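You operate a simulated robot arm through the tools that you are given. There is no shell and no other tool.

Carry out the task below with a simulated robot arm. There is one attempt and no reset: what you move stays moved.

## Task
Run the middle tall rack to level 5, then park at level 3.
Fine: at the cream cabinet pull the stop button out and switch on; knob off at the end.

It is judged by the outcome, as a careful person would: the job done as asked, and still so three seconds after it is handed in. It fails if anything else is knocked over, pushed out of place, dropped, spilled or broken.

## Robot
A 7-joint arm with a fingered hand, fixed in place. Base frame: the origin is on the floor under the middle of its stand, x ahead of it, y to its left, z up. Lengths are in mm, angles in degrees, forces in N, time in s.
With the tool pointing down near the work surface it reaches from about 300 to 700 mm from the base axis. Its first joint turns from -166.0 to 166.0 degrees. Payload 4 kg.
Tool frame: the origin (TCP) lies between the finger pads and is the grasp point; the fingertips stand 26 mm ahead of it; z points along the fingers, y is the line along which they close. The gripper opens to 156 mm; its body begins 73 mm behind the TCP. The gripper is a hand of 4 fingers: y runs from the thumb to the fingers, the wrist lies at [0, 0, -239] in the tool frame.
Orientation is told as [roll, pitch, yaw] about the base's x, y, z axes, in that order, counted from this pose: with the fingers straight down and closing along the base's y, the tool's x points along the base's -x, its y along +y and its z along -z.

## Interface
- The arm moves only by the tool send_rows. Its argument "series" is a list of rows, each a list of 6 numbers: the shift along the base's x, y, z in units of 50 mm (1.0 is 50 mm), then the turn, a rotation vector about the base's x, y, z in units of 4 degrees (1.0 is 4 degrees). In form: [[x, y, z, ax, ay, az], ...]. A call has 1 to 20 rows; each row shifts and turns the commanded pose from where the row before left it. A call with a number of a shift or a turn outside -1 to 1 is refused whole. Rows are played at 5 a second. More than 50 mm and 8.6 degrees between two rows, and nothing of the call is played. Where a pose cannot be reached the arm comes as near as it can. A force on the tool above 40 N (or 10 N above the force at the start of the call, whichever is more), or a blocked arm, ends the call early, and 0.2 s more pass. In this call time passes only in rows, and 0.2 s behind the last. The reply holds the time, the measured pose of the TCP, the force on the tool along the base axes, the opening and the grip force, in the units named above and with some noise, with the torque about the TCP (base axes, N m) and any sound that the robot's microphone picked up.
- Cameras (640 x 400 px; columns grow to the right, rows downward): "scene" is fixed at [401.5, 500.2, 1711]; the picture's right is [-0.15, 0.99, 0.00], its down [0.87, 0.13, -0.47] and it looks along [-0.47, -0.07, -0.88] (base axes); focal length 286 px, centre (320, 200). "wrist" rides on the gripper at [58, -58, -91] in the tool frame; the picture's right is [0.71, 0.71, 0.00], its down [-0.53, 0.53, -0.67] and it looks along [-0.47, 0.47, 0.74] (tool axes); focal length 265 px, centre (320, 200). There is no depth. A picture from a camera that has moved, and an enlarged one, comes with that camera's place and axes in the base frame and with its lens.
- camera(camera): a new picture of that camera. No time passes.
- set_fingers(finger1, finger2, finger3, thumb_bend): sets how far each is bent, from 0 (flat) to 1 (curled in); at 0.3 the hand is open as for a grip, at 0.7 the pads meet at the TCP. One left out holds its place. A second passes; each finger stops where it meets its share of the squeeze, and holds until it gets a number again. It is the only way to open and close the hand. It gives what a move gives, with no picture; readings hold the bend of each and the force on the fingers (four entries, about 0 where the hand has none), thumb and palm.
- close_up(camera, box): a new picture of the part [left, top, right, bottom] of that camera's present view, enlarged. No time passes.
- finish_job(): hands the job in; it is judged then, once.

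Nothing tells you positions but the pictures and the camera data. Unless the task says otherwise, let go and move clear before handing in.

The tools are called after "Call:" as name(argument=value, ...) on one line, values as JSON. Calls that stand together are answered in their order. send_rows: Moves the arm, as the interface text tells. Its arguments: {"type":"object","properties":{"series":{"type":"array"}},"required":["series"]} The other tools are called the same way: set_fingers (finger1, finger2, finger3, thumb_bend) moves the fingers one by one; camera (camera) takes a picture; close_up (camera, box) takes an enlarged picture of a part of a camera's view; finish_job () hands the job in.

At the start:

```text
clock: 0.0
tool_pos: [56.5, 329.4, 1239.5]
tcp_rot: [0.1, 0.0, 0.0]
force: [-1.0, 0.0, -0.4]
torque: [0.02, -0.02, -0.01]
finger_gap: 155.8
finger_force: 0.1
shape: jaw
bend: [0.3, 0.3, 0.3, 0.3]
finger forces: [0.0, 0.0, 0.0, 0.1, 0.0, 0.1]
```

scene: 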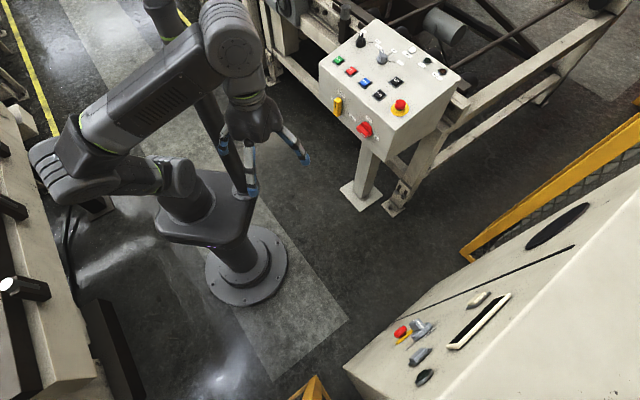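
wrist: 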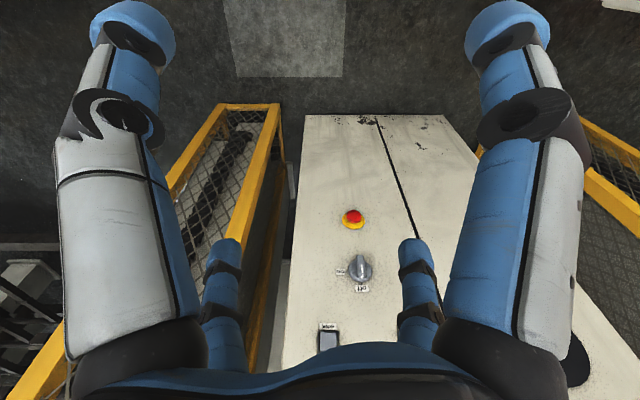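

I see a robot on a stand, a control desk with coloured buttons at the top of the scene view, and a cream cabinet with a red stop button and a selector at the right. I will look closer before moving anything.

Call:
close_up(camera="scene", box=[360, 260, 560, 400])

Call:
close_up(camera="scene", box=[300, 10, 480, 150])

Call:
close_up(camera="wrist", box=[270, 180, 430, 360])

Call:
close_up(camera="scene", box=[0, 0, 320, 200])

Call:
close_up(camera="scene", box=[0, 200, 320, 400])

```text
2.86 times, centred on (460, 330) of scene
camera zoom: at [401.5, 500.2, 1711.0], right [-0.15, 0.99, 0.0], down [0.87, 0.13, -0.47], along [-0.47, -0.07, -0.88], focal length 817 px, centre (-80, -171)
```

zoom: 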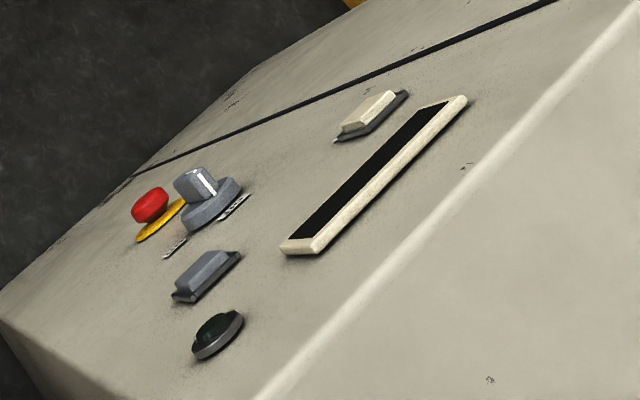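

```text
2.86 times, centred on (390, 80) of scene
camera zoom: at [401.5, 500.2, 1711.0], right [-0.15, 0.99, 0.0], down [0.87, 0.13, -0.47], along [-0.47, -0.07, -0.88], focal length 817 px, centre (120, 543)
```

zoom: 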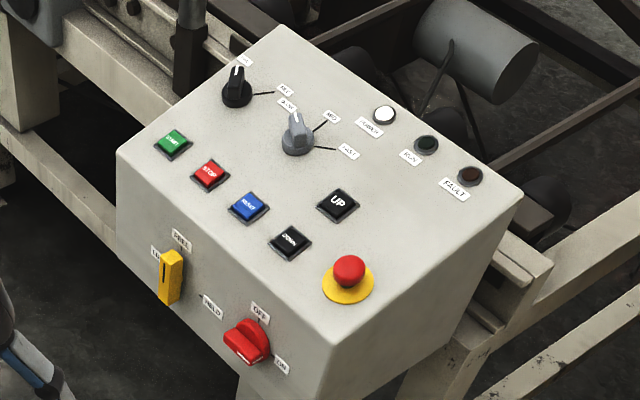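

```text
2.22 times, centred on (350, 270) of wrist
camera zoom: at [-2.9, 272.5, 1330.8], right [-0.71, 0.71, 0.0], down [0.53, 0.53, 0.67], along [0.47, 0.47, -0.74], focal length 590 px, centre (253, 44)
```

zoom: 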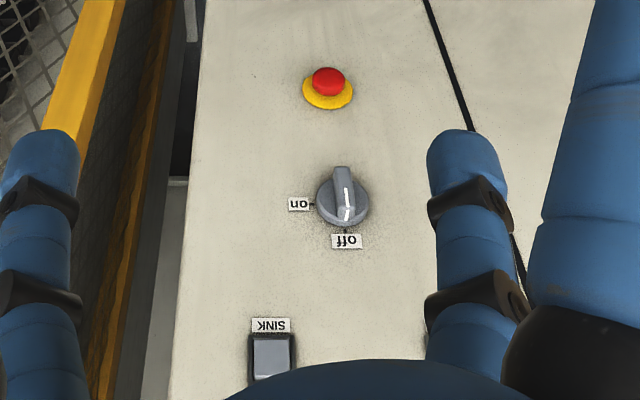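

```text
2.00 times, centred on (160, 100) of scene
camera zoom: at [401.5, 500.2, 1711.0], right [-0.15, 0.99, 0.0], down [0.87, 0.13, -0.47], along [-0.47, -0.07, -0.88], focal length 572 px, centre (640, 400)
```

zoom: 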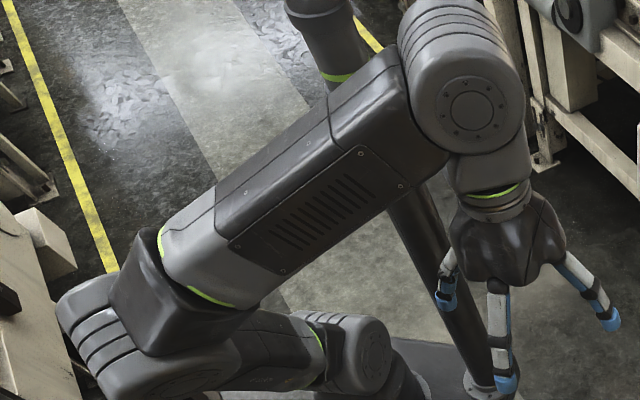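

```text
2.00 times, centred on (160, 300) of scene
camera zoom: at [401.5, 500.2, 1711.0], right [-0.15, 0.99, 0.0], down [0.87, 0.13, -0.47], along [-0.47, -0.07, -0.88], focal length 572 px, centre (640, 0)
```

zoom: 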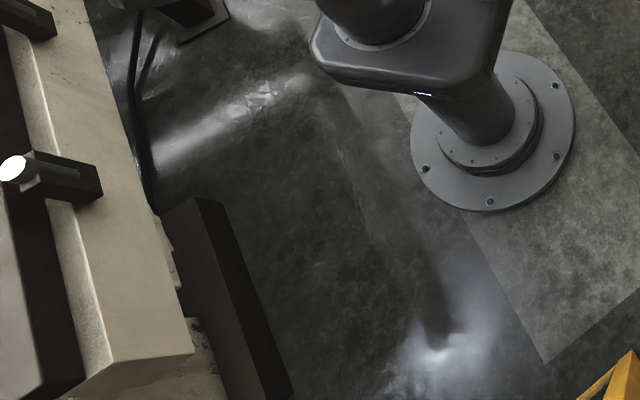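

The cream cabinet stands at about (+310, +715) facing the robot, with the stop button at z≈815, the off/on knob at z≈980, SINK at z≈1130, and more buttons and a display above. Next I tilt the hand to face that panel, keeping well clear of it, so I can read it all.

Call:
send_rows(series=[[0.1, 0.17, 0, 1, -0.563, 0], [0.1, 0.17, 0, 1, -0.563, 0], [0.1, 0.17, 0, 1, -0.563, 0], [0.1, 0.17, 0, 1, -0.563, 0], [0.1, 0.17, 0, 1, -0.563, 0], [0.1, 0.17, 0, 1, -0.563, 0], [0.1, 0.17, 0, 1, -0.563, 0], [0.1, 0.17, 0, 1, -0.563, 0]])

Call:
camera(camera="wrist")

Call:
camera(camera="scene")

```text
clock: 1.8
tool_pos: [96.2, 397.6, 1240.4]
tcp_rot: [33.1, -17.0, -5.1]
force: [0.2, 1.1, 1.0]
torque: [0.0, 0.05, -0.03]
finger_gap: 155.6
finger_force: 0.0
shape: jaw
bend: [0.3, 0.3, 0.3, 0.3]
finger forces: [0.0, 0.0, 0.1, 0.0, 0.1, 0.0]
```

```text
taken
camera wrist: at [18.3, 306.7, 1265.3], right [-0.73, 0.66, 0.16], down [0.26, 0.05, 0.96], along [0.63, 0.75, -0.21], focal length 265 px, centre (320, 200)
```

wrist: 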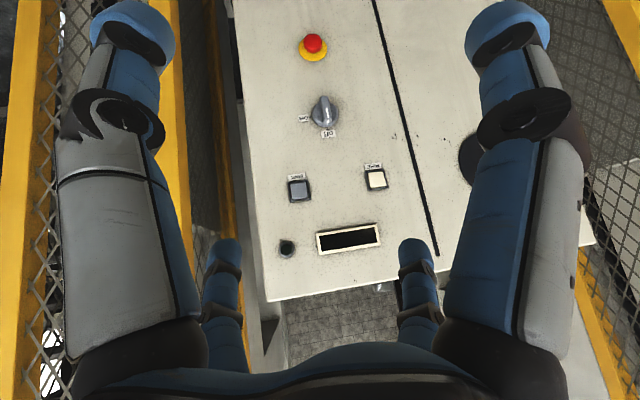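

```text
taken
```

scene: 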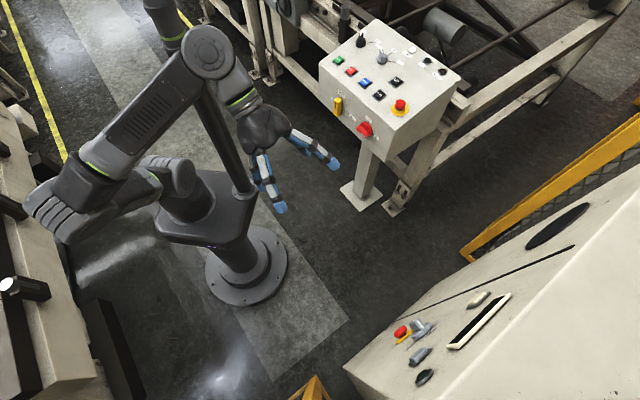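

The whole panel is now in view (upside down): stop button, knob, two push buttons with labels, a dark round item and a dark display window. I'll enlarge to read the labels.

Call:
close_up(camera="wrist", box=[250, 150, 410, 270])

Call:
close_up(camera="wrist", box=[260, 20, 380, 150])

Call:
close_up(camera="wrist", box=[230, 220, 440, 360])

Call:
close_up(camera="wrist", box=[0, 0, 640, 100])

```text
3.33 times, centred on (330, 210) of wrist
camera zoom: at [18.3, 306.7, 1265.3], right [-0.73, 0.66, 0.16], down [0.26, 0.05, 0.96], along [0.63, 0.75, -0.21], focal length 885 px, centre (287, 167)
```

zoom: 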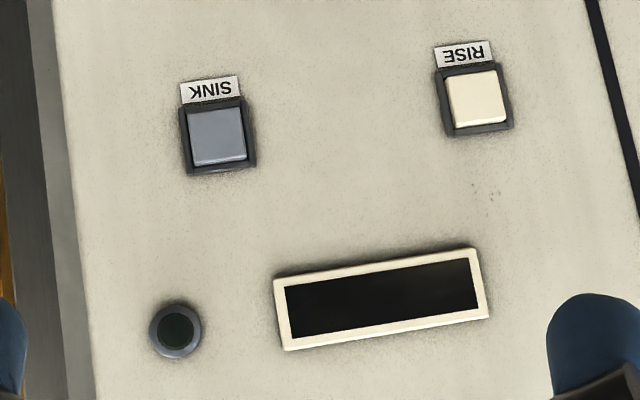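

```text
3.08 times, centred on (320, 85) of wrist
camera zoom: at [18.3, 306.7, 1265.3], right [-0.73, 0.66, 0.16], down [0.26, 0.05, 0.96], along [0.63, 0.75, -0.21], focal length 817 px, centre (320, 554)
```

zoom: 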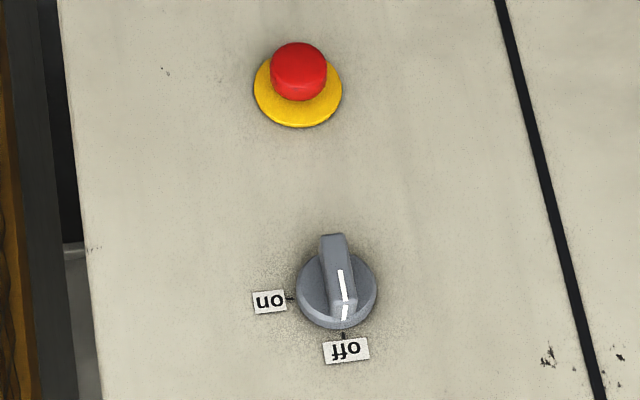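

```text
2.86 times, centred on (335, 290) of wrist
camera zoom: at [18.3, 306.7, 1265.3], right [-0.73, 0.66, 0.16], down [0.26, 0.05, 0.96], along [0.63, 0.75, -0.21], focal length 758 px, centre (277, -57)
```

zoom: 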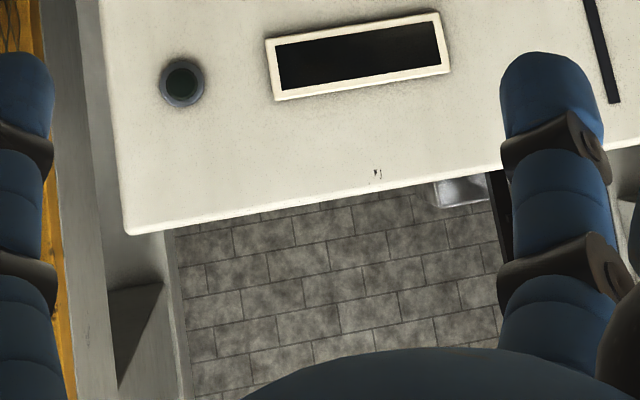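

```text
1.00 times, centred on (320, 50) of wrist (not enlarged: the box is as wide or as high as the picture)
camera zoom: at [18.3, 306.7, 1265.3], right [-0.73, 0.66, 0.16], down [0.26, 0.05, 0.96], along [0.63, 0.75, -0.21], focal length 265 px, centre (320, 350)
```

zoom: 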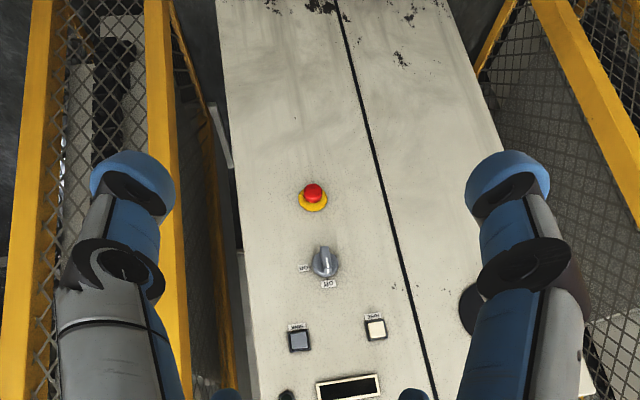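

The panel reads: RISE (left) and SINK (right) at z≈1131, a dark display above them, knob at "off" (12 o'clock) with "on" at 3 o'clock, and the stop button below. The panel is vertical, facing about 46° between −x and −y. I now square the hand up to it, still about 250 mm away.

Call:
send_rows(series=[[0.022, 0.148, -0.175, 0.9135, -0.147, -0.421], [0.022, 0.148, -0.175, 0.9135, -0.147, -0.421], [0.022, 0.148, -0.175, 0.9135, -0.147, -0.421], [0.022, 0.148, -0.175, 0.9135, -0.147, -0.421], [0.022, 0.148, -0.175, 0.9135, -0.147, -0.421], [0.022, 0.148, -0.175, 0.9135, -0.147, -0.421], [0.022, 0.148, -0.175, 0.9135, -0.147, -0.421], [0.022, 0.148, -0.175, 0.9135, -0.147, -0.421], [0.022, 0.148, -0.175, 0.9135, -0.147, -0.421], [0.022, 0.148, -0.175, 0.9135, -0.147, -0.421], [0.022, 0.148, -0.175, 0.9135, -0.147, -0.421], [0.022, 0.148, -0.175, 0.9135, -0.147, -0.421], [0.022, 0.148, -0.175, 0.9135, -0.147, -0.421], [0.022, 0.148, -0.175, 0.9135, -0.147, -0.421], [0.022, 0.148, -0.175, 0.9135, -0.147, -0.421], [0.022, 0.148, -0.175, 0.9135, -0.147, -0.421]])

Call:
camera(camera="wrist")

Call:
camera(camera="scene")

```text
clock: 5.2
tool_pos: [113.4, 516.2, 1099.7]
tcp_rot: [90.0, -0.1, -44.0]
force: [-0.4, 0.2, 0.3]
torque: [0.02, 0.03, -0.07]
finger_gap: 156.2
finger_force: 0.0
shape: jaw
bend: [0.3, 0.3, 0.3, 0.3]
finger forces: [0.0, 0.0, 0.0, 0.0, 0.1, 0.0]
```

```text
taken
camera wrist: at [7.7, 491.4, 1040.6], right [-0.51, 0.49, 0.71], down [-0.09, -0.85, 0.53], along [0.86, 0.21, 0.47], focal length 265 px, centre (320, 200)
```

wrist: 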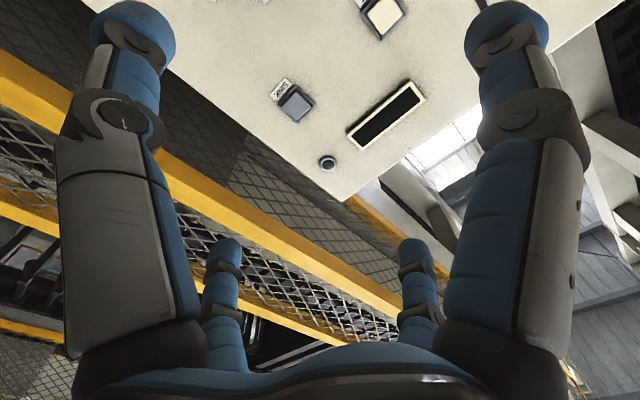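

```text
taken
```

scene: 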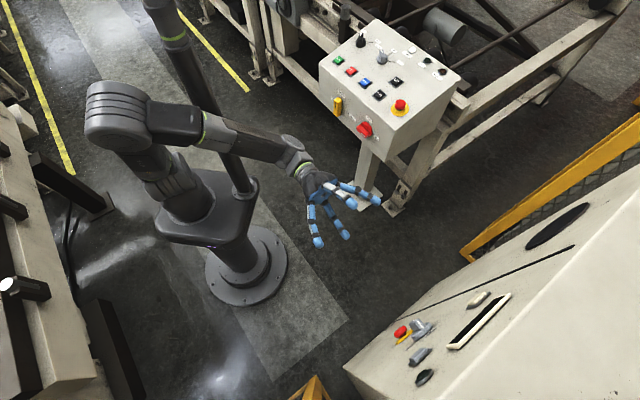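

The arm tracks well and the hand now points square at the panel. Next I go down in front of the stop button (≈(310, 720, 806)), staying about 150 mm off it.

Call:
send_rows(series=[[0.153, 0.158, -0.587, 0, 0, 0], [0.153, 0.158, -0.587, 0, 0, 0], [0.153, 0.158, -0.587, 0, 0, 0], [0.153, 0.158, -0.587, 0, 0, 0], [0.153, 0.158, -0.587, 0, 0, 0], [0.153, 0.158, -0.587, 0, 0, 0], [0.153, 0.158, -0.587, 0, 0, 0], [0.153, 0.158, -0.587, 0, 0, 0], [0.153, 0.158, -0.587, 0, 0, 0], [0.153, 0.158, -0.587, 0, 0, 0]])

Call:
camera(camera="wrist")

Call:
camera(camera="scene")

```text
clock: 7.4
tool_pos: [190.4, 595.8, 805.0]
tcp_rot: [90.0, -0.2, -43.9]
force: [-0.9, 0.6, 0.0]
torque: [0.02, 0.01, 0.01]
finger_gap: 155.8
finger_force: 0.0
shape: jaw
bend: [0.3, 0.3, 0.3, 0.3]
finger forces: [0.1, 0.0, 0.0, 0.0, 0.0, 0.0]
```

```text
taken
camera wrist: at [83.8, 569.9, 747.2], right [-0.51, 0.49, 0.71], down [-0.09, -0.85, 0.53], along [0.86, 0.21, 0.47], focal length 265 px, centre (320, 200)
```

wrist: 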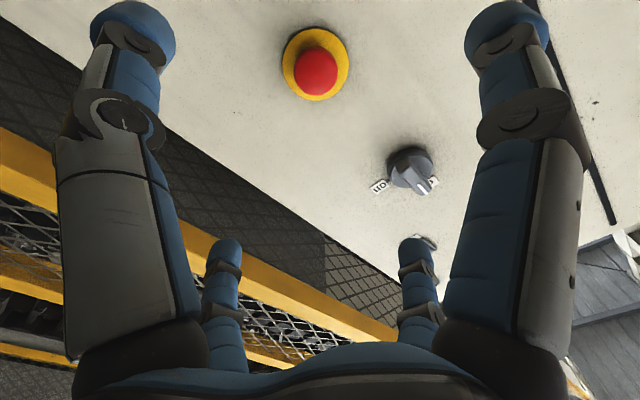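

```text
taken
```

scene: 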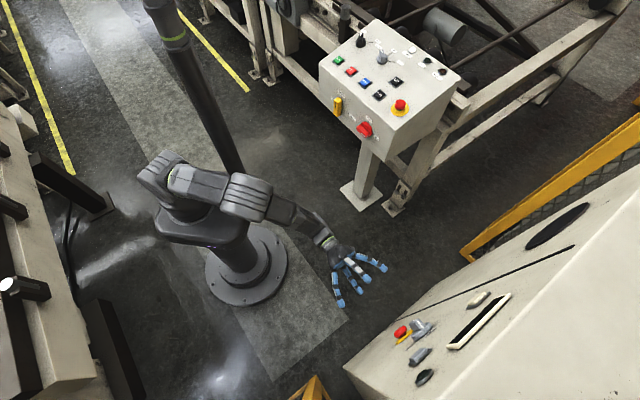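

The stop button sits almost on the tool axis: about 2.5 mm left and 8 mm below it, head about 40 mm wide. I correct for that and move 100 mm closer, then look again.

Call:
send_rows(series=[[0.271, 0.294, -0.032, 0, 0, 0], [0.271, 0.294, -0.032, 0, 0, 0], [0.271, 0.294, -0.032, 0, 0, 0], [0.271, 0.294, -0.032, 0, 0, 0], [0.271, 0.294, -0.032, 0, 0, 0]])

Call:
camera(camera="wrist")

Call:
close_up(camera="scene", box=[320, 230, 520, 380])

```text
clock: 8.6
tool_pos: [257.6, 670.5, 797.2]
tcp_rot: [90.0, -0.1, -44.0]
force: [-0.2, -0.3, 0.1]
torque: [0.0, -0.01, 0.01]
finger_gap: 156.0
finger_force: 0.0
shape: jaw
bend: [0.3, 0.3, 0.3, 0.3]
finger forces: [0.0, 0.0, 0.0, 0.0, 0.1, 0.1]
```

```text
taken
camera wrist: at [151.9, 644.5, 738.7], right [-0.51, 0.49, 0.71], down [-0.09, -0.85, 0.53], along [0.86, 0.21, 0.47], focal length 265 px, centre (320, 200)
```

wrist: 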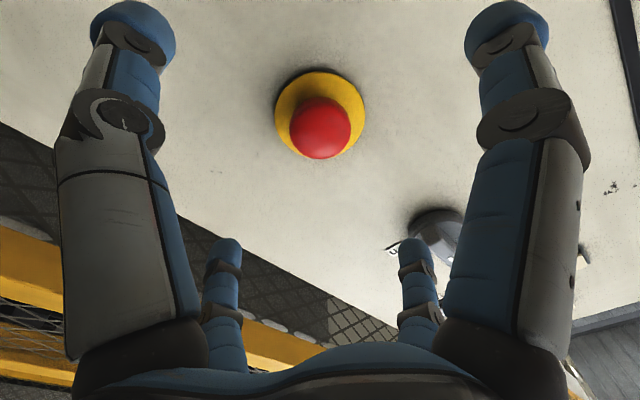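

```text
2.67 times, centred on (420, 305) of scene
camera zoom: at [401.5, 500.2, 1711.0], right [-0.15, 0.99, 0.0], down [0.87, 0.13, -0.47], along [-0.47, -0.07, -0.88], focal length 762 px, centre (53, -80)
```

zoom: 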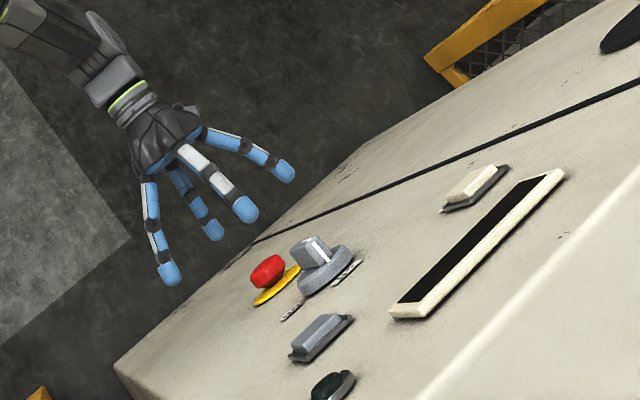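

The button is now centred on the tool axis, with its head about 70 mm ahead of the grasp point. I move 53 mm in so the fingertips surround the head, staying short of the panel.

Call:
send_rows(series=[[0.184, 0.19, 0, 0, 0, 0], [0.184, 0.19, 0, 0, 0, 0], [0.184, 0.19, 0, 0, 0, 0], [0.184, 0.19, 0, 0, 0, 0]])

Call:
camera(camera="wrist")

Call:
close_up(camera="scene", box=[340, 260, 480, 370])

```text
clock: 9.6
tool_pos: [292.8, 706.6, 797.8]
tcp_rot: [90.0, -0.1, -44.1]
force: [-0.2, -0.8, 0.1]
torque: [0.02, -0.01, 0.01]
finger_gap: 156.0
finger_force: 0.0
shape: jaw
bend: [0.3, 0.3, 0.3, 0.3]
finger forces: [0.1, 0.1, 0.0, 0.1, 0.0, 0.0]
```

```text
taken
camera wrist: at [188.2, 681.7, 739.3], right [-0.51, 0.49, 0.71], down [-0.09, -0.84, 0.53], along [0.86, 0.21, 0.47], focal length 265 px, centre (320, 200)
```

wrist: 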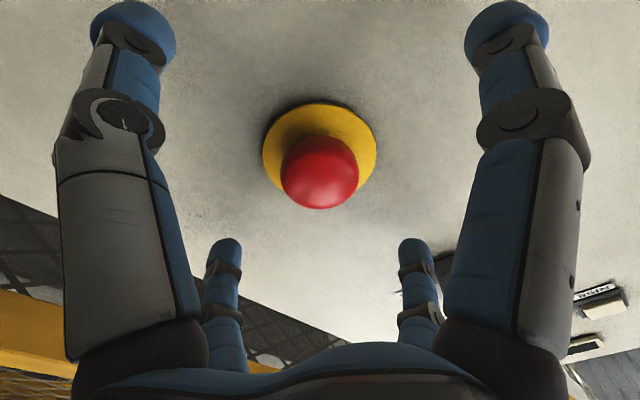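

```text
3.64 times, centred on (410, 315) of scene
camera zoom: at [401.5, 500.2, 1711.0], right [-0.15, 0.99, 0.0], down [0.87, 0.13, -0.47], along [-0.47, -0.07, -0.88], focal length 1040 px, centre (-7, -218)
```

zoom: 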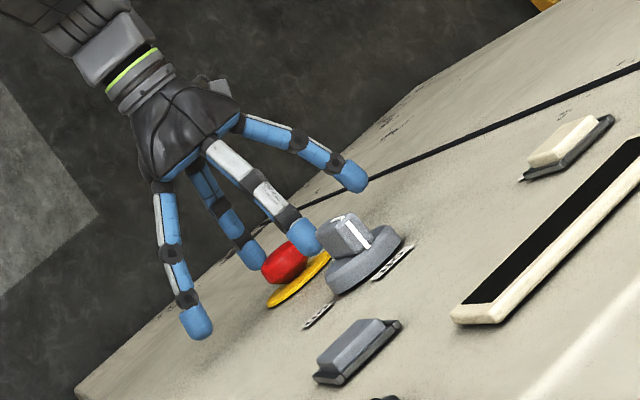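

The head is centred, about 21 mm ahead of the grasp point, and the panel about 46 mm ahead, so there is a little room to spare. I move in 8 mm more and close the fingers on the head.

Call:
send_rows(series=[[0.056, 0.058, 0, 0, 0, 0], [0.056, 0.058, 0, 0, 0, 0]])

Call:
set_fingers(finger1=0.5, finger2=0.5, finger3=0.5, thumb_bend=0.5)

Call:
camera(camera="wrist")

Call:
close_up(camera="scene", box=[340, 260, 480, 370])

```text
clock: 10.2
tool_pos: [300.2, 712.6, 798.1]
tcp_rot: [90.1, -0.1, -44.0]
force: [1.4, -0.2, 0.0]
torque: [0.01, -0.02, 0.0]
finger_gap: 156.1
finger_force: 0.0
shape: jaw
bend: [0.3, 0.3, 0.3, 0.3]
finger forces: [0.0, 0.0, 0.0, 0.1, 0.0, 0.0]
```

```text
clock: 11.2
tool_pos: [299.9, 712.0, 797.1]
tcp_rot: [89.9, -0.1, -44.0]
force: [-11.2, -18.9, 0.5]
torque: [0.13, -0.15, -1.11]
finger_gap: 51.6
finger_force: 11.3
shape: fingers
bend: [0.5, 0.48, 0.44, 0.5]
finger forces: [0.1, 5.2, 15.4, 0.0, 1.3, 0.0]
```

```text
taken
camera wrist: at [193.3, 687.6, 739.2], right [-0.51, 0.49, 0.71], down [-0.09, -0.85, 0.53], along [0.86, 0.21, 0.47], focal length 265 px, centre (320, 200)
```

wrist: 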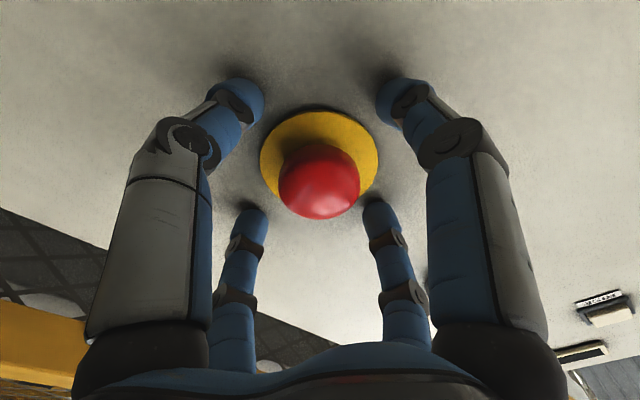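

```text
3.64 times, centred on (410, 315) of scene
camera zoom: at [401.5, 500.2, 1711.0], right [-0.15, 0.99, 0.0], down [0.87, 0.13, -0.47], along [-0.47, -0.07, -0.88], focal length 1040 px, centre (-7, -218)
```

zoom: 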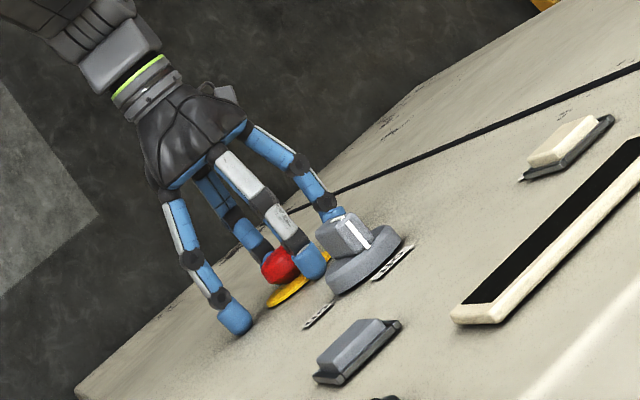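

Some fingertips touched the panel while closing (they reach further forward mid-swing). I back off about 11 mm and then close on the head.

Call:
send_rows(series=[[-0.076, -0.079, 0, 0, 0, 0], [-0.076, -0.079, 0, 0, 0, 0]])

Call:
set_fingers(finger1=0.5, finger2=0.5, finger3=0.5, thumb_bend=0.5)

Call:
camera(camera="wrist")

```text
clock: 11.8
tool_pos: [292.0, 704.1, 797.5]
tcp_rot: [90.1, -0.2, -44.0]
force: [-0.6, 0.1, -0.1]
torque: [0.0, 0.0, -0.01]
finger_gap: 51.2
finger_force: 0.0
shape: fingers
bend: [0.5, 0.5, 0.5, 0.5]
finger forces: [0.1, 0.0, 0.0, 0.0, 0.0, 0.0]
```

```text
clock: 12.8
tool_pos: [293.6, 704.7, 797.8]
tcp_rot: [90.1, 0.0, -44.0]
force: [0.2, 0.1, -0.1]
torque: [0.01, -0.02, -0.04]
finger_gap: 51.2
finger_force: 0.1
shape: fingers
bend: [0.5, 0.5, 0.5, 0.5]
finger forces: [0.0, 0.0, 0.0, 0.0, 0.0, 0.0]
```

```text
taken
camera wrist: at [186.4, 679.4, 739.3], right [-0.51, 0.49, 0.71], down [-0.09, -0.85, 0.53], along [0.86, 0.21, 0.47], focal length 265 px, centre (320, 200)
```

wrist: 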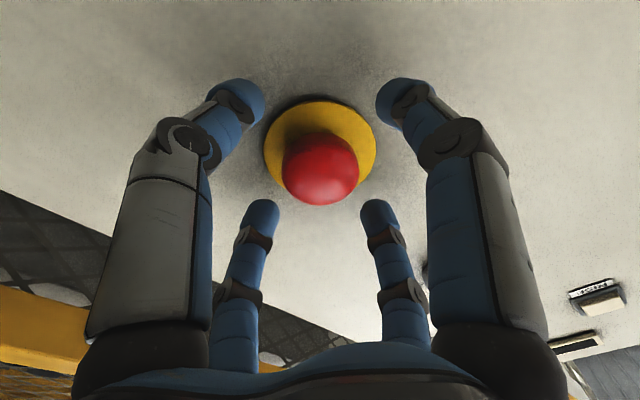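

All clear of the panel with a 51 mm opening around the 40 mm head. Now I close all fingers on it.

Call:
set_fingers(finger1=0.7, finger2=0.7, finger3=0.7, thumb_bend=0.7)

Call:
camera(camera="wrist")

Call:
close_up(camera="scene", box=[340, 260, 480, 370])

```text
clock: 13.8
tool_pos: [292.1, 704.3, 798.3]
tcp_rot: [90.1, -0.2, -44.0]
force: [-0.3, -2.5, -1.4]
torque: [-0.02, 0.03, -0.07]
finger_gap: 17.0
finger_force: 17.7
shape: fingers
bend: [0.63, 0.6, 0.61, 0.63]
finger forces: [6.8, 8.9, 8.9, 0.0, 10.4, 0.0]
```

```text
taken
camera wrist: at [186.4, 679.3, 739.0], right [-0.51, 0.49, 0.71], down [-0.09, -0.85, 0.53], along [0.86, 0.21, 0.47], focal length 265 px, centre (320, 200)
```

wrist: 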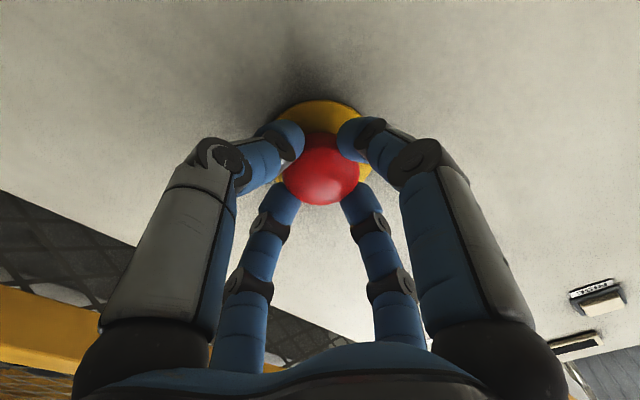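

```text
3.64 times, centred on (410, 315) of scene
camera zoom: at [401.5, 500.2, 1711.0], right [-0.15, 0.99, 0.0], down [0.87, 0.13, -0.47], along [-0.47, -0.07, -0.88], focal length 1040 px, centre (-7, -218)
```

zoom: 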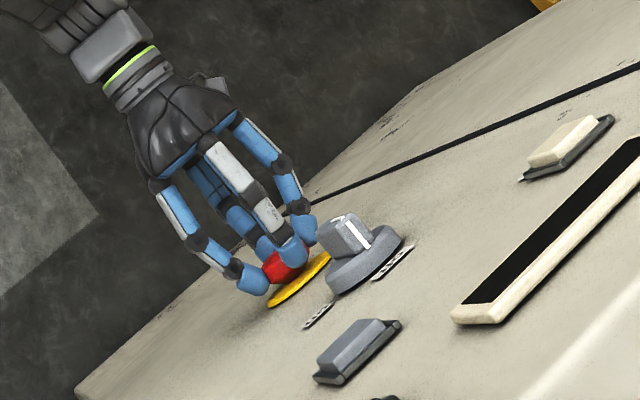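

All four fingers hold the head (about 7–10 N each), tips hooked behind it. Now I pull straight out in small steps.

Call:
send_rows(series=[[-0.042, -0.043, 0, 0, 0, 0], [-0.042, -0.043, 0, 0, 0, 0], [-0.042, -0.043, 0, 0, 0, 0]])

Call:
camera(camera="wrist")

Call:
close_up(camera="scene", box=[340, 260, 480, 370])

```text
clock: 14.6
tool_pos: [285.7, 698.4, 796.7]
tcp_rot: [90.0, -0.1, -43.9]
force: [2.9, 1.5, -5.8]
torque: [-0.07, 0.09, -0.04]
finger_gap: 16.9
finger_force: 17.3
shape: fingers
bend: [0.63, 0.61, 0.61, 0.63]
finger forces: [6.5, 7.7, 8.3, 0.1, 12.0, 0.1]
```

```text
taken
camera wrist: at [180.3, 673.0, 739.7], right [-0.51, 0.49, 0.71], down [-0.09, -0.84, 0.53], along [0.86, 0.21, 0.47], focal length 265 px, centre (320, 200)
```

wrist: 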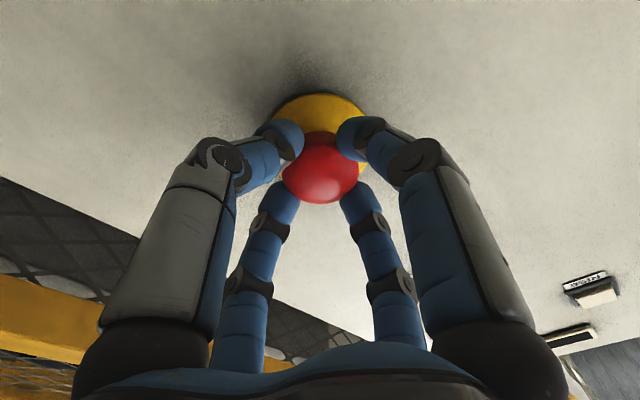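

```text
3.64 times, centred on (410, 315) of scene
camera zoom: at [401.5, 500.2, 1711.0], right [-0.15, 0.99, 0.0], down [0.87, 0.13, -0.47], along [-0.47, -0.07, -0.88], focal length 1040 px, centre (-7, -218)
```

zoom: 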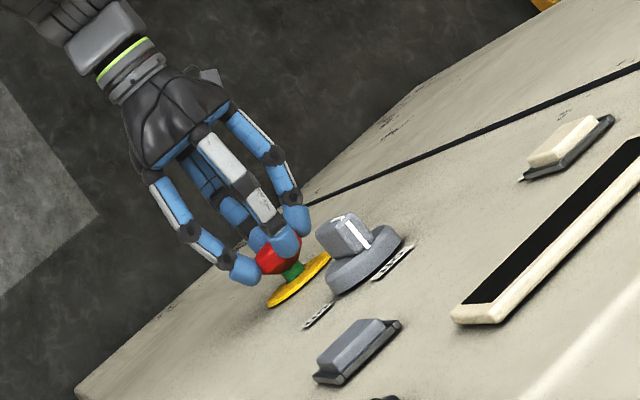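

The head has moved out about 9 mm and a green collar now shows behind it. I pull a few millimetres more to make sure it is fully out.

Call:
send_rows(series=[[-0.042, -0.043, 0, 0, 0, 0]])

Call:
camera(camera="wrist")

Call:
close_up(camera="scene", box=[340, 260, 480, 370])

```text
clock: 15.0
tool_pos: [283.6, 695.6, 799.4]
tcp_rot: [90.1, -0.1, -43.9]
force: [8.2, 10.4, -4.2]
torque: [-0.04, 0.11, 0.08]
finger_gap: 17.3
finger_force: 14.2
shape: fingers
bend: [0.63, 0.61, 0.61, 0.63]
finger forces: [5.5, 6.2, 6.4, 0.0, 9.4, 0.1]
```

```text
taken
camera wrist: at [179.0, 671.2, 740.0], right [-0.51, 0.49, 0.71], down [-0.09, -0.85, 0.53], along [0.86, 0.21, 0.47], focal length 265 px, centre (320, 200)
```

wrist: 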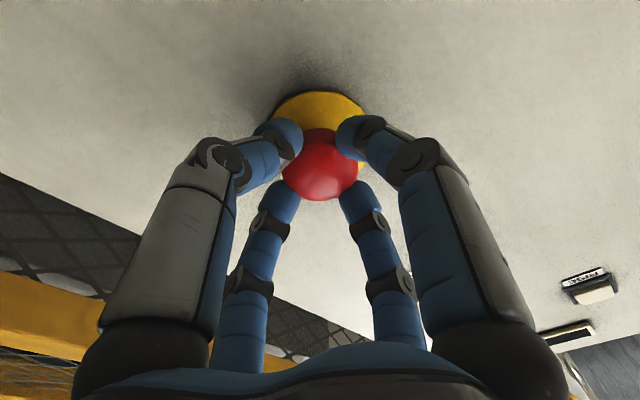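

```text
3.64 times, centred on (410, 315) of scene
camera zoom: at [401.5, 500.2, 1711.0], right [-0.15, 0.99, 0.0], down [0.87, 0.13, -0.47], along [-0.47, -0.07, -0.88], focal length 1040 px, centre (-7, -218)
```

zoom: 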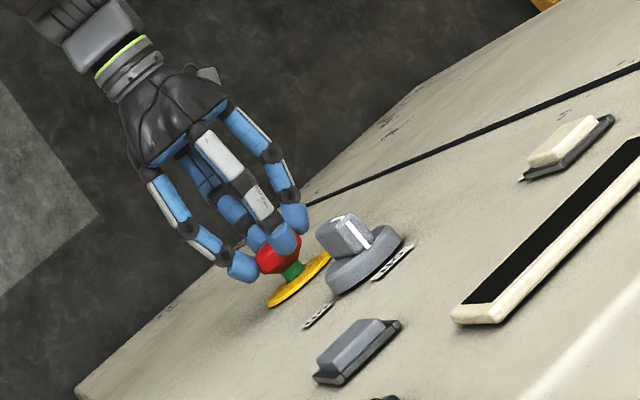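

The pull now meets a firm stop (about 13 N), so the button is fully out. I relieve the tension slightly, open the hand, and back straight off.

Call:
set_fingers(finger1=0.35, finger2=0.35, finger3=0.35, thumb_bend=0.35)

Call:
send_rows(series=[[-0.278, -0.288, 0, 0, 0, 0], [-0.278, -0.288, 0, 0, 0, 0], [-0.278, -0.288, 0, 0, 0, 0], [-0.278, -0.288, 0, 0, 0, 0], [-0.278, -0.288, 0, 0, 0, 0]])

Call:
camera(camera="wrist")

Call:
close_up(camera="scene", box=[360, 260, 520, 390])

```text
clock: 16.0
tool_pos: [284.7, 695.3, 799.9]
tcp_rot: [90.1, -0.1, -44.0]
force: [0.1, -0.1, -0.1]
torque: [0.0, 0.0, -0.02]
finger_gap: 92.9
finger_force: 0.1
shape: fingers
bend: [0.35, 0.35, 0.35, 0.35]
finger forces: [0.0, 0.0, 0.1, 0.1, 0.0, 0.1]
```

```text
clock: 17.2
tool_pos: [216.2, 623.1, 800.4]
tcp_rot: [90.0, -0.1, -44.1]
force: [-0.8, -0.2, -0.5]
torque: [0.0, -0.03, 0.04]
finger_gap: 92.7
finger_force: 0.0
shape: fingers
bend: [0.35, 0.35, 0.35, 0.35]
finger forces: [0.0, 0.0, 0.1, 0.1, 0.0, 0.0]
```

```text
taken
camera wrist: at [109.9, 598.1, 740.2], right [-0.51, 0.49, 0.71], down [-0.09, -0.85, 0.53], along [0.86, 0.21, 0.47], focal length 265 px, centre (320, 200)
```

wrist: 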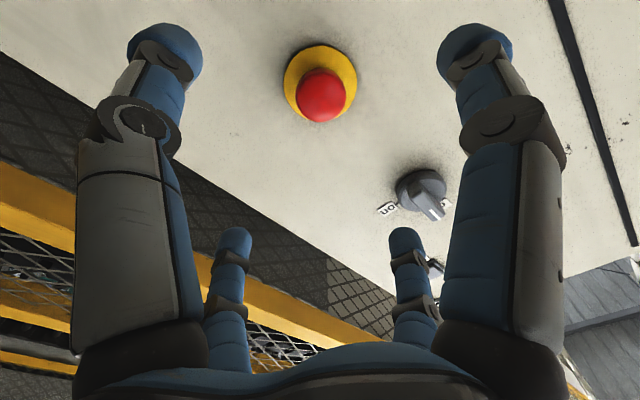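

```text
3.08 times, centred on (440, 325) of scene
camera zoom: at [401.5, 500.2, 1711.0], right [-0.15, 0.99, 0.0], down [0.87, 0.13, -0.47], along [-0.47, -0.07, -0.88], focal length 880 px, centre (-49, -185)
```

zoom: 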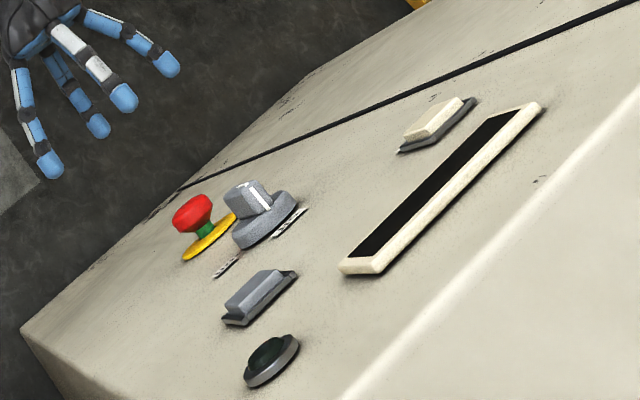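

The stop button stays out with its green collar showing. Now I raise the hand in front of the knob, which I put at about z≈955–975 on the same vertical line.

Call:
send_rows(series=[[0, 0, 0.62, 0, 0, 0], [0, 0, 0.62, 0, 0, 0], [0, 0, 0.62, 0, 0, 0], [0, 0, 0.62, 0, 0, 0], [0, 0, 0.62, 0, 0, 0]])

Call:
camera(camera="wrist")

Call:
close_up(camera="wrist", box=[240, 20, 400, 140])

```text
clock: 18.4
tool_pos: [216.6, 622.7, 953.6]
tcp_rot: [89.9, -0.1, -43.9]
force: [-0.1, 0.0, -0.8]
torque: [-0.01, -0.01, 0.03]
finger_gap: 92.6
finger_force: 0.0
shape: fingers
bend: [0.35, 0.35, 0.35, 0.35]
finger forces: [0.1, 0.1, 0.0, 0.0, 0.1, 0.1]
```

```text
taken
camera wrist: at [109.4, 598.0, 895.4], right [-0.51, 0.49, 0.71], down [-0.09, -0.85, 0.53], along [0.86, 0.21, 0.47], focal length 265 px, centre (320, 200)
```

wrist: 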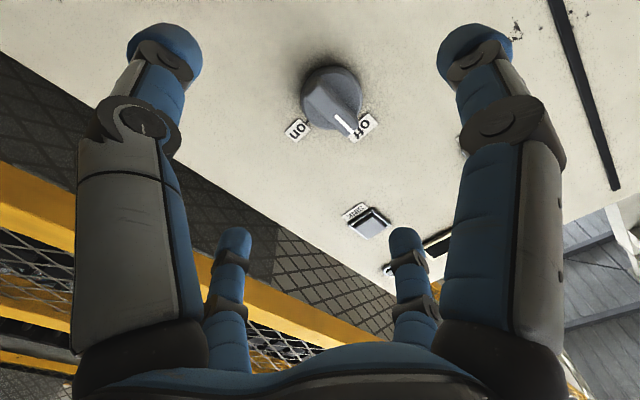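

```text
3.33 times, centred on (320, 80) of wrist
camera zoom: at [109.4, 598.0, 895.4], right [-0.51, 0.49, 0.71], down [-0.09, -0.85, 0.53], along [0.86, 0.21, 0.47], focal length 885 px, centre (320, 600)
```

zoom: 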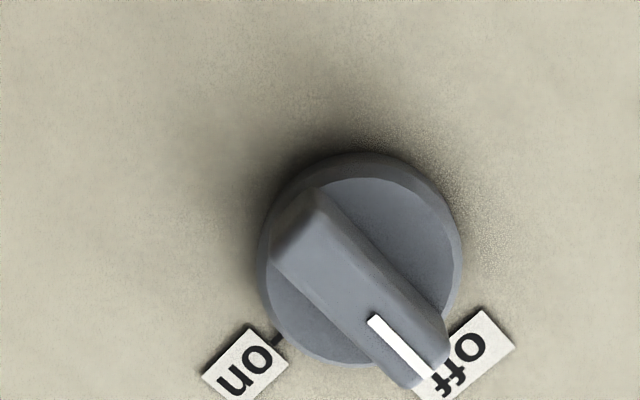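

The knob is on the axis at about u=−279, z≈970: a 53 mm disc with a 16 mm wide vertical bar, "off" at top and "on" at right, so "on" is a quarter turn clockwise. I align with it, and check in free space that the hand can make that quarter turn.

Call:
send_rows(series=[[-0.01, 0.0, 0.08, 0.869, 0.899, 0], [-0.01, 0.0, 0.08, 0.869, 0.899, 0], [0, 0.01, 0.08, 0.869, 0.899, 0], [0, 0.01, 0.08, 0.869, 0.899, 0], [0, 0, 0, 0.869, 0.899, 0], [0, 0, 0, 0.869, 0.899, 0], [0, 0, 0, 0.869, 0.899, 0], [0, 0, 0, 0.869, 0.899, 0], [0, 0, 0, 0.869, 0.899, 0], [0, 0, 0, 0.869, 0.899, 0], [0, 0, 0, 0.869, 0.899, 0], [0, 0, 0, 0.869, 0.899, 0], [0, 0, 0, 0.869, 0.899, 0], [0, 0, 0, 0.869, 0.899, 0], [0, 0, 0, 0.869, 0.899, 0], [0, 0, 0, 0.869, 0.899, 0], [0, 0, 0, 0.869, 0.899, 0], [0, 0, 0, 0.869, 0.899, 0]])

Call:
camera(camera="wrist")

Call:
camera(camera="scene")

```text
clock: 22.2
tool_pos: [212.2, 626.1, 968.6]
tcp_rot: [-118.5, 89.8, 107.5]
force: [1.0, 0.4, -0.6]
torque: [0.02, 0.03, 0.0]
finger_gap: 92.7
finger_force: 0.1
shape: fingers
bend: [0.35, 0.35, 0.35, 0.35]
finger forces: [0.0, 0.0, 0.0, 0.1, 0.0, 0.0]
```

```text
taken
camera wrist: at [107.4, 600.1, 1026.6], right [0.51, -0.49, 0.71], down [-0.09, -0.84, -0.53], along [0.86, 0.21, -0.47], focal length 265 px, centre (320, 200)
```

wrist: 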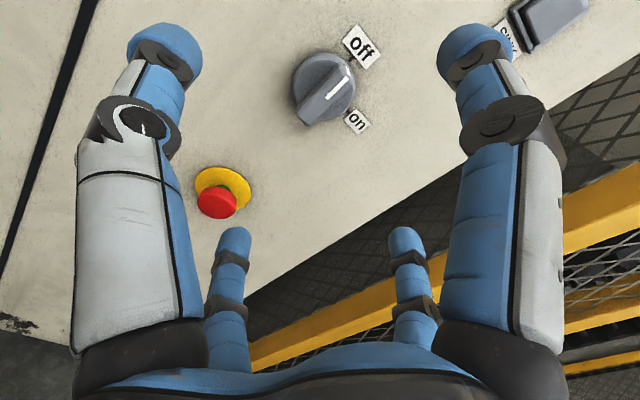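

```text
taken
```

scene: 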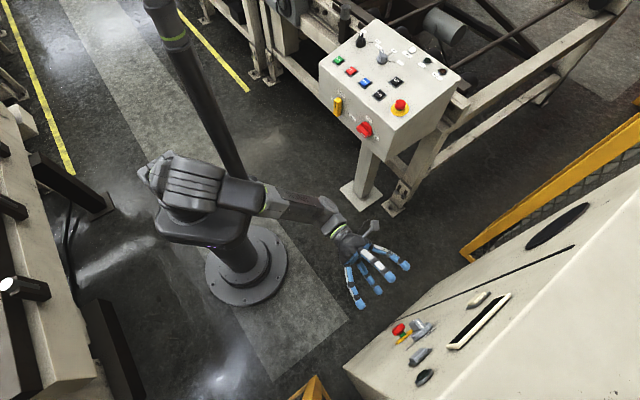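

The quarter turn is within reach, and from here the knob measures u≈−280, z≈970, matching the earlier view. I turn back to the starting roll, trim the position, and then advance.

Call:
send_rows(series=[[0.037, -0.036, 0.028, -0.869, -0.899, 0], [0, 0, 0, -0.869, -0.899, 0], [0, 0, 0, -0.869, -0.899, 0], [0, 0, 0, -0.869, -0.899, 0], [0, 0, 0, -0.869, -0.899, 0], [0, 0, 0, -0.869, -0.899, 0], [0, 0, 0, -0.869, -0.899, 0], [0, 0, 0, -0.869, -0.899, 0], [0, 0, 0, -0.869, -0.899, 0], [0, 0, 0, -0.869, -0.899, 0], [0, 0, 0, -0.869, -0.899, 0], [0, 0, 0, -0.869, -0.899, 0], [0, 0, 0, -0.869, -0.899, 0], [0, 0, 0, -0.869, -0.899, 0], [0, 0, 0, -0.869, -0.899, 0], [0, 0, 0, -0.869, -0.899, 0], [0, 0, 0, -0.869, -0.899, 0], [0, 0, 0, -0.869, -0.899, 0]])

Call:
send_rows(series=[[0.278, 0.288, 0, 0, 0, 0], [0.278, 0.288, 0, 0, 0, 0], [0.278, 0.288, 0, 0, 0, 0], [0.278, 0.288, 0, 0, 0, 0]])

Call:
camera(camera="wrist")

Call:
close_up(camera="scene", box=[360, 260, 520, 390])

```text
clock: 26.0
tool_pos: [215.2, 623.1, 970.6]
tcp_rot: [90.0, -0.2, -43.9]
force: [-0.2, 0.4, 0.6]
torque: [-0.01, -0.01, -0.03]
finger_gap: 92.7
finger_force: 0.0
shape: fingers
bend: [0.35, 0.35, 0.35, 0.35]
finger forces: [0.0, 0.1, 0.1, 0.1, 0.0, 0.0]
```

```text
clock: 27.0
tool_pos: [271.2, 681.4, 971.6]
tcp_rot: [90.0, -0.1, -44.0]
force: [-0.1, 0.5, 0.1]
torque: [0.0, 0.03, -0.01]
finger_gap: 92.7
finger_force: 0.0
shape: fingers
bend: [0.35, 0.35, 0.35, 0.35]
finger forces: [0.0, 0.1, 0.0, 0.0, 0.0, 0.1]
```

```text
taken
camera wrist: at [164.6, 655.8, 912.5], right [-0.51, 0.49, 0.71], down [-0.09, -0.85, 0.53], along [0.86, 0.21, 0.47], focal length 265 px, centre (320, 200)
```

wrist: 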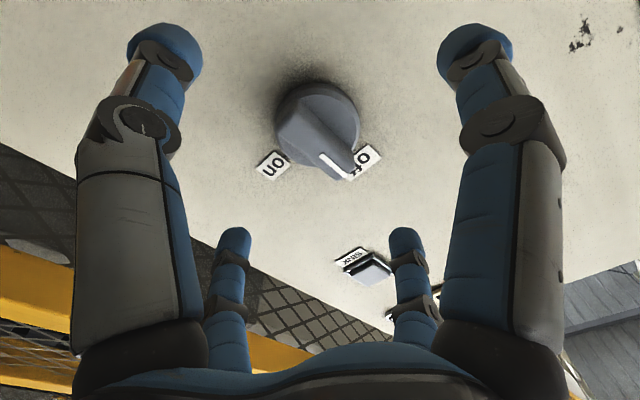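

```text
3.08 times, centred on (440, 325) of scene
camera zoom: at [401.5, 500.2, 1711.0], right [-0.15, 0.99, 0.0], down [0.87, 0.13, -0.47], along [-0.47, -0.07, -0.88], focal length 880 px, centre (-49, -185)
```

zoom: 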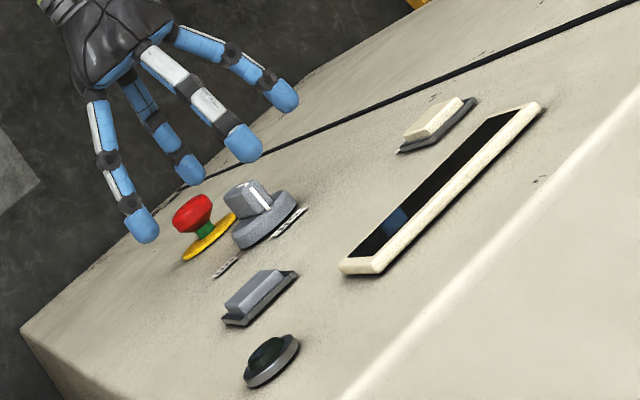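

The hand is 65 mm short of the knob's bar. I check the alignment in an enlarged view before going in.

Call:
close_up(camera="wrist", box=[240, 60, 400, 190])

```text
3.08 times, centred on (320, 125) of wrist
camera zoom: at [164.6, 655.8, 912.5], right [-0.51, 0.49, 0.71], down [-0.09, -0.85, 0.53], along [0.86, 0.21, 0.47], focal length 817 px, centre (320, 431)
```

zoom: 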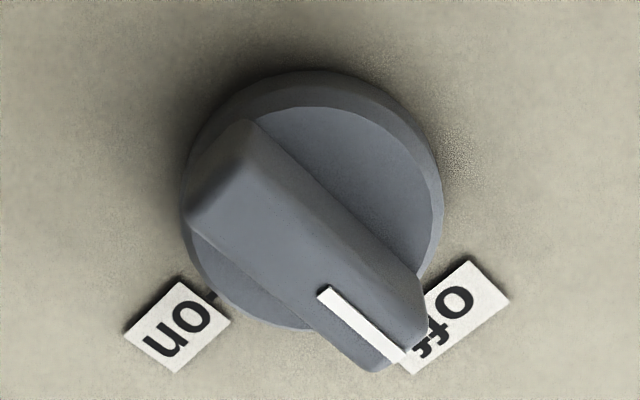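

The knob is within 2 mm of the axis. I advance 20 mm, pre-close the left and right fingers (1 and 3) to straddle the bar, and leave the other two open.

Call:
send_rows(series=[[0.139, 0.144, -0.015, 0, 0, 0], [0.139, 0.144, -0.015, 0, 0, 0]])

Call:
set_fingers(finger1=0.56, finger3=0.56)

Call:
camera(camera="wrist")

Call:
close_up(camera="scene", box=[360, 260, 520, 390])

```text
clock: 27.6
tool_pos: [285.0, 694.9, 970.2]
tcp_rot: [90.0, -0.1, -44.0]
force: [-0.6, -0.5, -0.4]
torque: [-0.03, 0.0, 0.01]
finger_gap: 92.6
finger_force: 0.0
shape: fingers
bend: [0.35, 0.35, 0.35, 0.35]
finger forces: [0.0, 0.0, 0.0, 0.0, 0.0, 0.1]
```

```text
clock: 28.6
tool_pos: [284.9, 694.2, 970.4]
tcp_rot: [89.9, -0.2, -44.0]
force: [0.2, 0.3, 0.1]
torque: [0.01, -0.01, -0.03]
finger_gap: 69.2
finger_force: 0.0
shape: fingers
bend: [0.56, 0.35, 0.56, 0.35]
finger forces: [0.0, 0.1, 0.1, 0.1, 0.1, 0.1]
```

```text
taken
camera wrist: at [178.8, 670.1, 911.1], right [-0.51, 0.49, 0.71], down [-0.09, -0.85, 0.53], along [0.86, 0.21, 0.47], focal length 265 px, centre (320, 200)
```

wrist: 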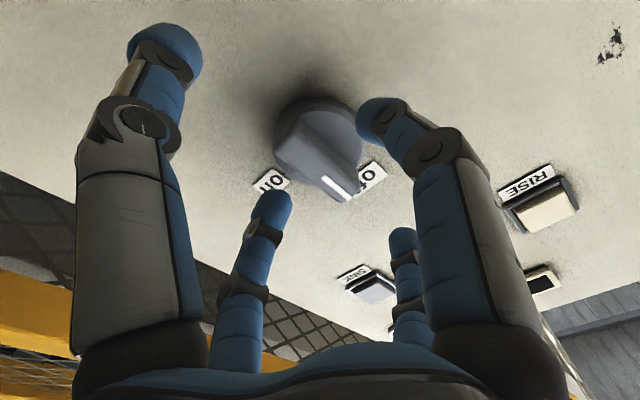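

```text
3.08 times, centred on (440, 325) of scene
camera zoom: at [401.5, 500.2, 1711.0], right [-0.15, 0.99, 0.0], down [0.87, 0.13, -0.47], along [-0.47, -0.07, -0.88], focal length 880 px, centre (-49, -185)
```

zoom: 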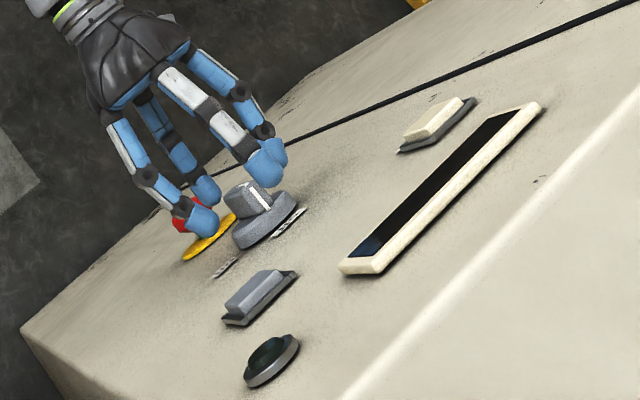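

Fingers 1 and 3 straddle the bar on its left and right. I advance 11 mm so their tips reach beside it, then close them on the bar.

Call:
send_rows(series=[[0.051, 0.053, 0, 0, 0, 0], [0.051, 0.053, 0, 0, 0, 0], [0.051, 0.053, 0, 0, 0, 0]])

Call:
set_fingers(finger1=0.7, finger3=0.7)

Call:
camera(camera="wrist")

Call:
close_up(camera="scene", box=[360, 260, 520, 390])

```text
clock: 29.4
tool_pos: [291.7, 703.3, 969.1]
tcp_rot: [90.0, -0.2, -44.1]
force: [0.0, -0.3, -0.2]
torque: [0.03, 0.01, -0.04]
finger_gap: 69.0
finger_force: 0.0
shape: fingers
bend: [0.56, 0.35, 0.56, 0.35]
finger forces: [0.1, 0.1, 0.1, 0.1, 0.0, 0.0]
```

```text
clock: 30.4
tool_pos: [292.0, 704.1, 969.1]
tcp_rot: [90.0, -0.2, -44.1]
force: [-0.9, -11.8, -0.4]
torque: [-0.01, 0.04, -0.55]
finger_gap: 62.6
finger_force: 9.4
shape: fingers
bend: [0.66, 0.35, 0.61, 0.35]
finger forces: [2.9, 0.0, 17.1, 0.0, 0.1, 0.0]
```

```text
taken
camera wrist: at [186.9, 678.0, 910.3], right [-0.51, 0.49, 0.71], down [-0.09, -0.85, 0.53], along [0.86, 0.21, 0.47], focal length 265 px, centre (320, 200)
```

wrist: 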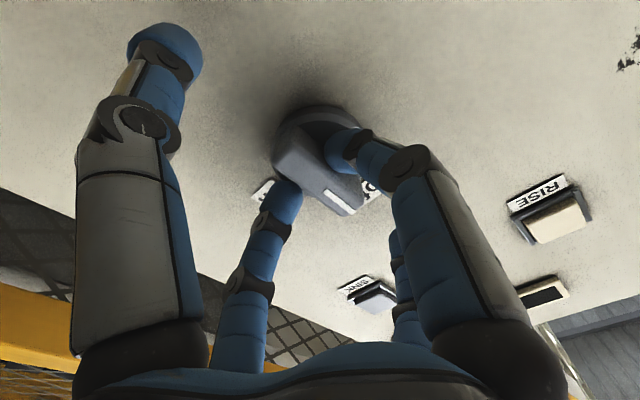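

```text
3.08 times, centred on (440, 325) of scene
camera zoom: at [401.5, 500.2, 1711.0], right [-0.15, 0.99, 0.0], down [0.87, 0.13, -0.47], along [-0.47, -0.07, -0.88], focal length 880 px, centre (-49, -185)
```

zoom: 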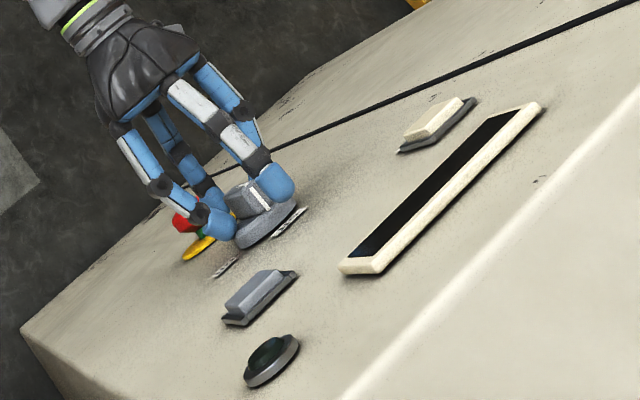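

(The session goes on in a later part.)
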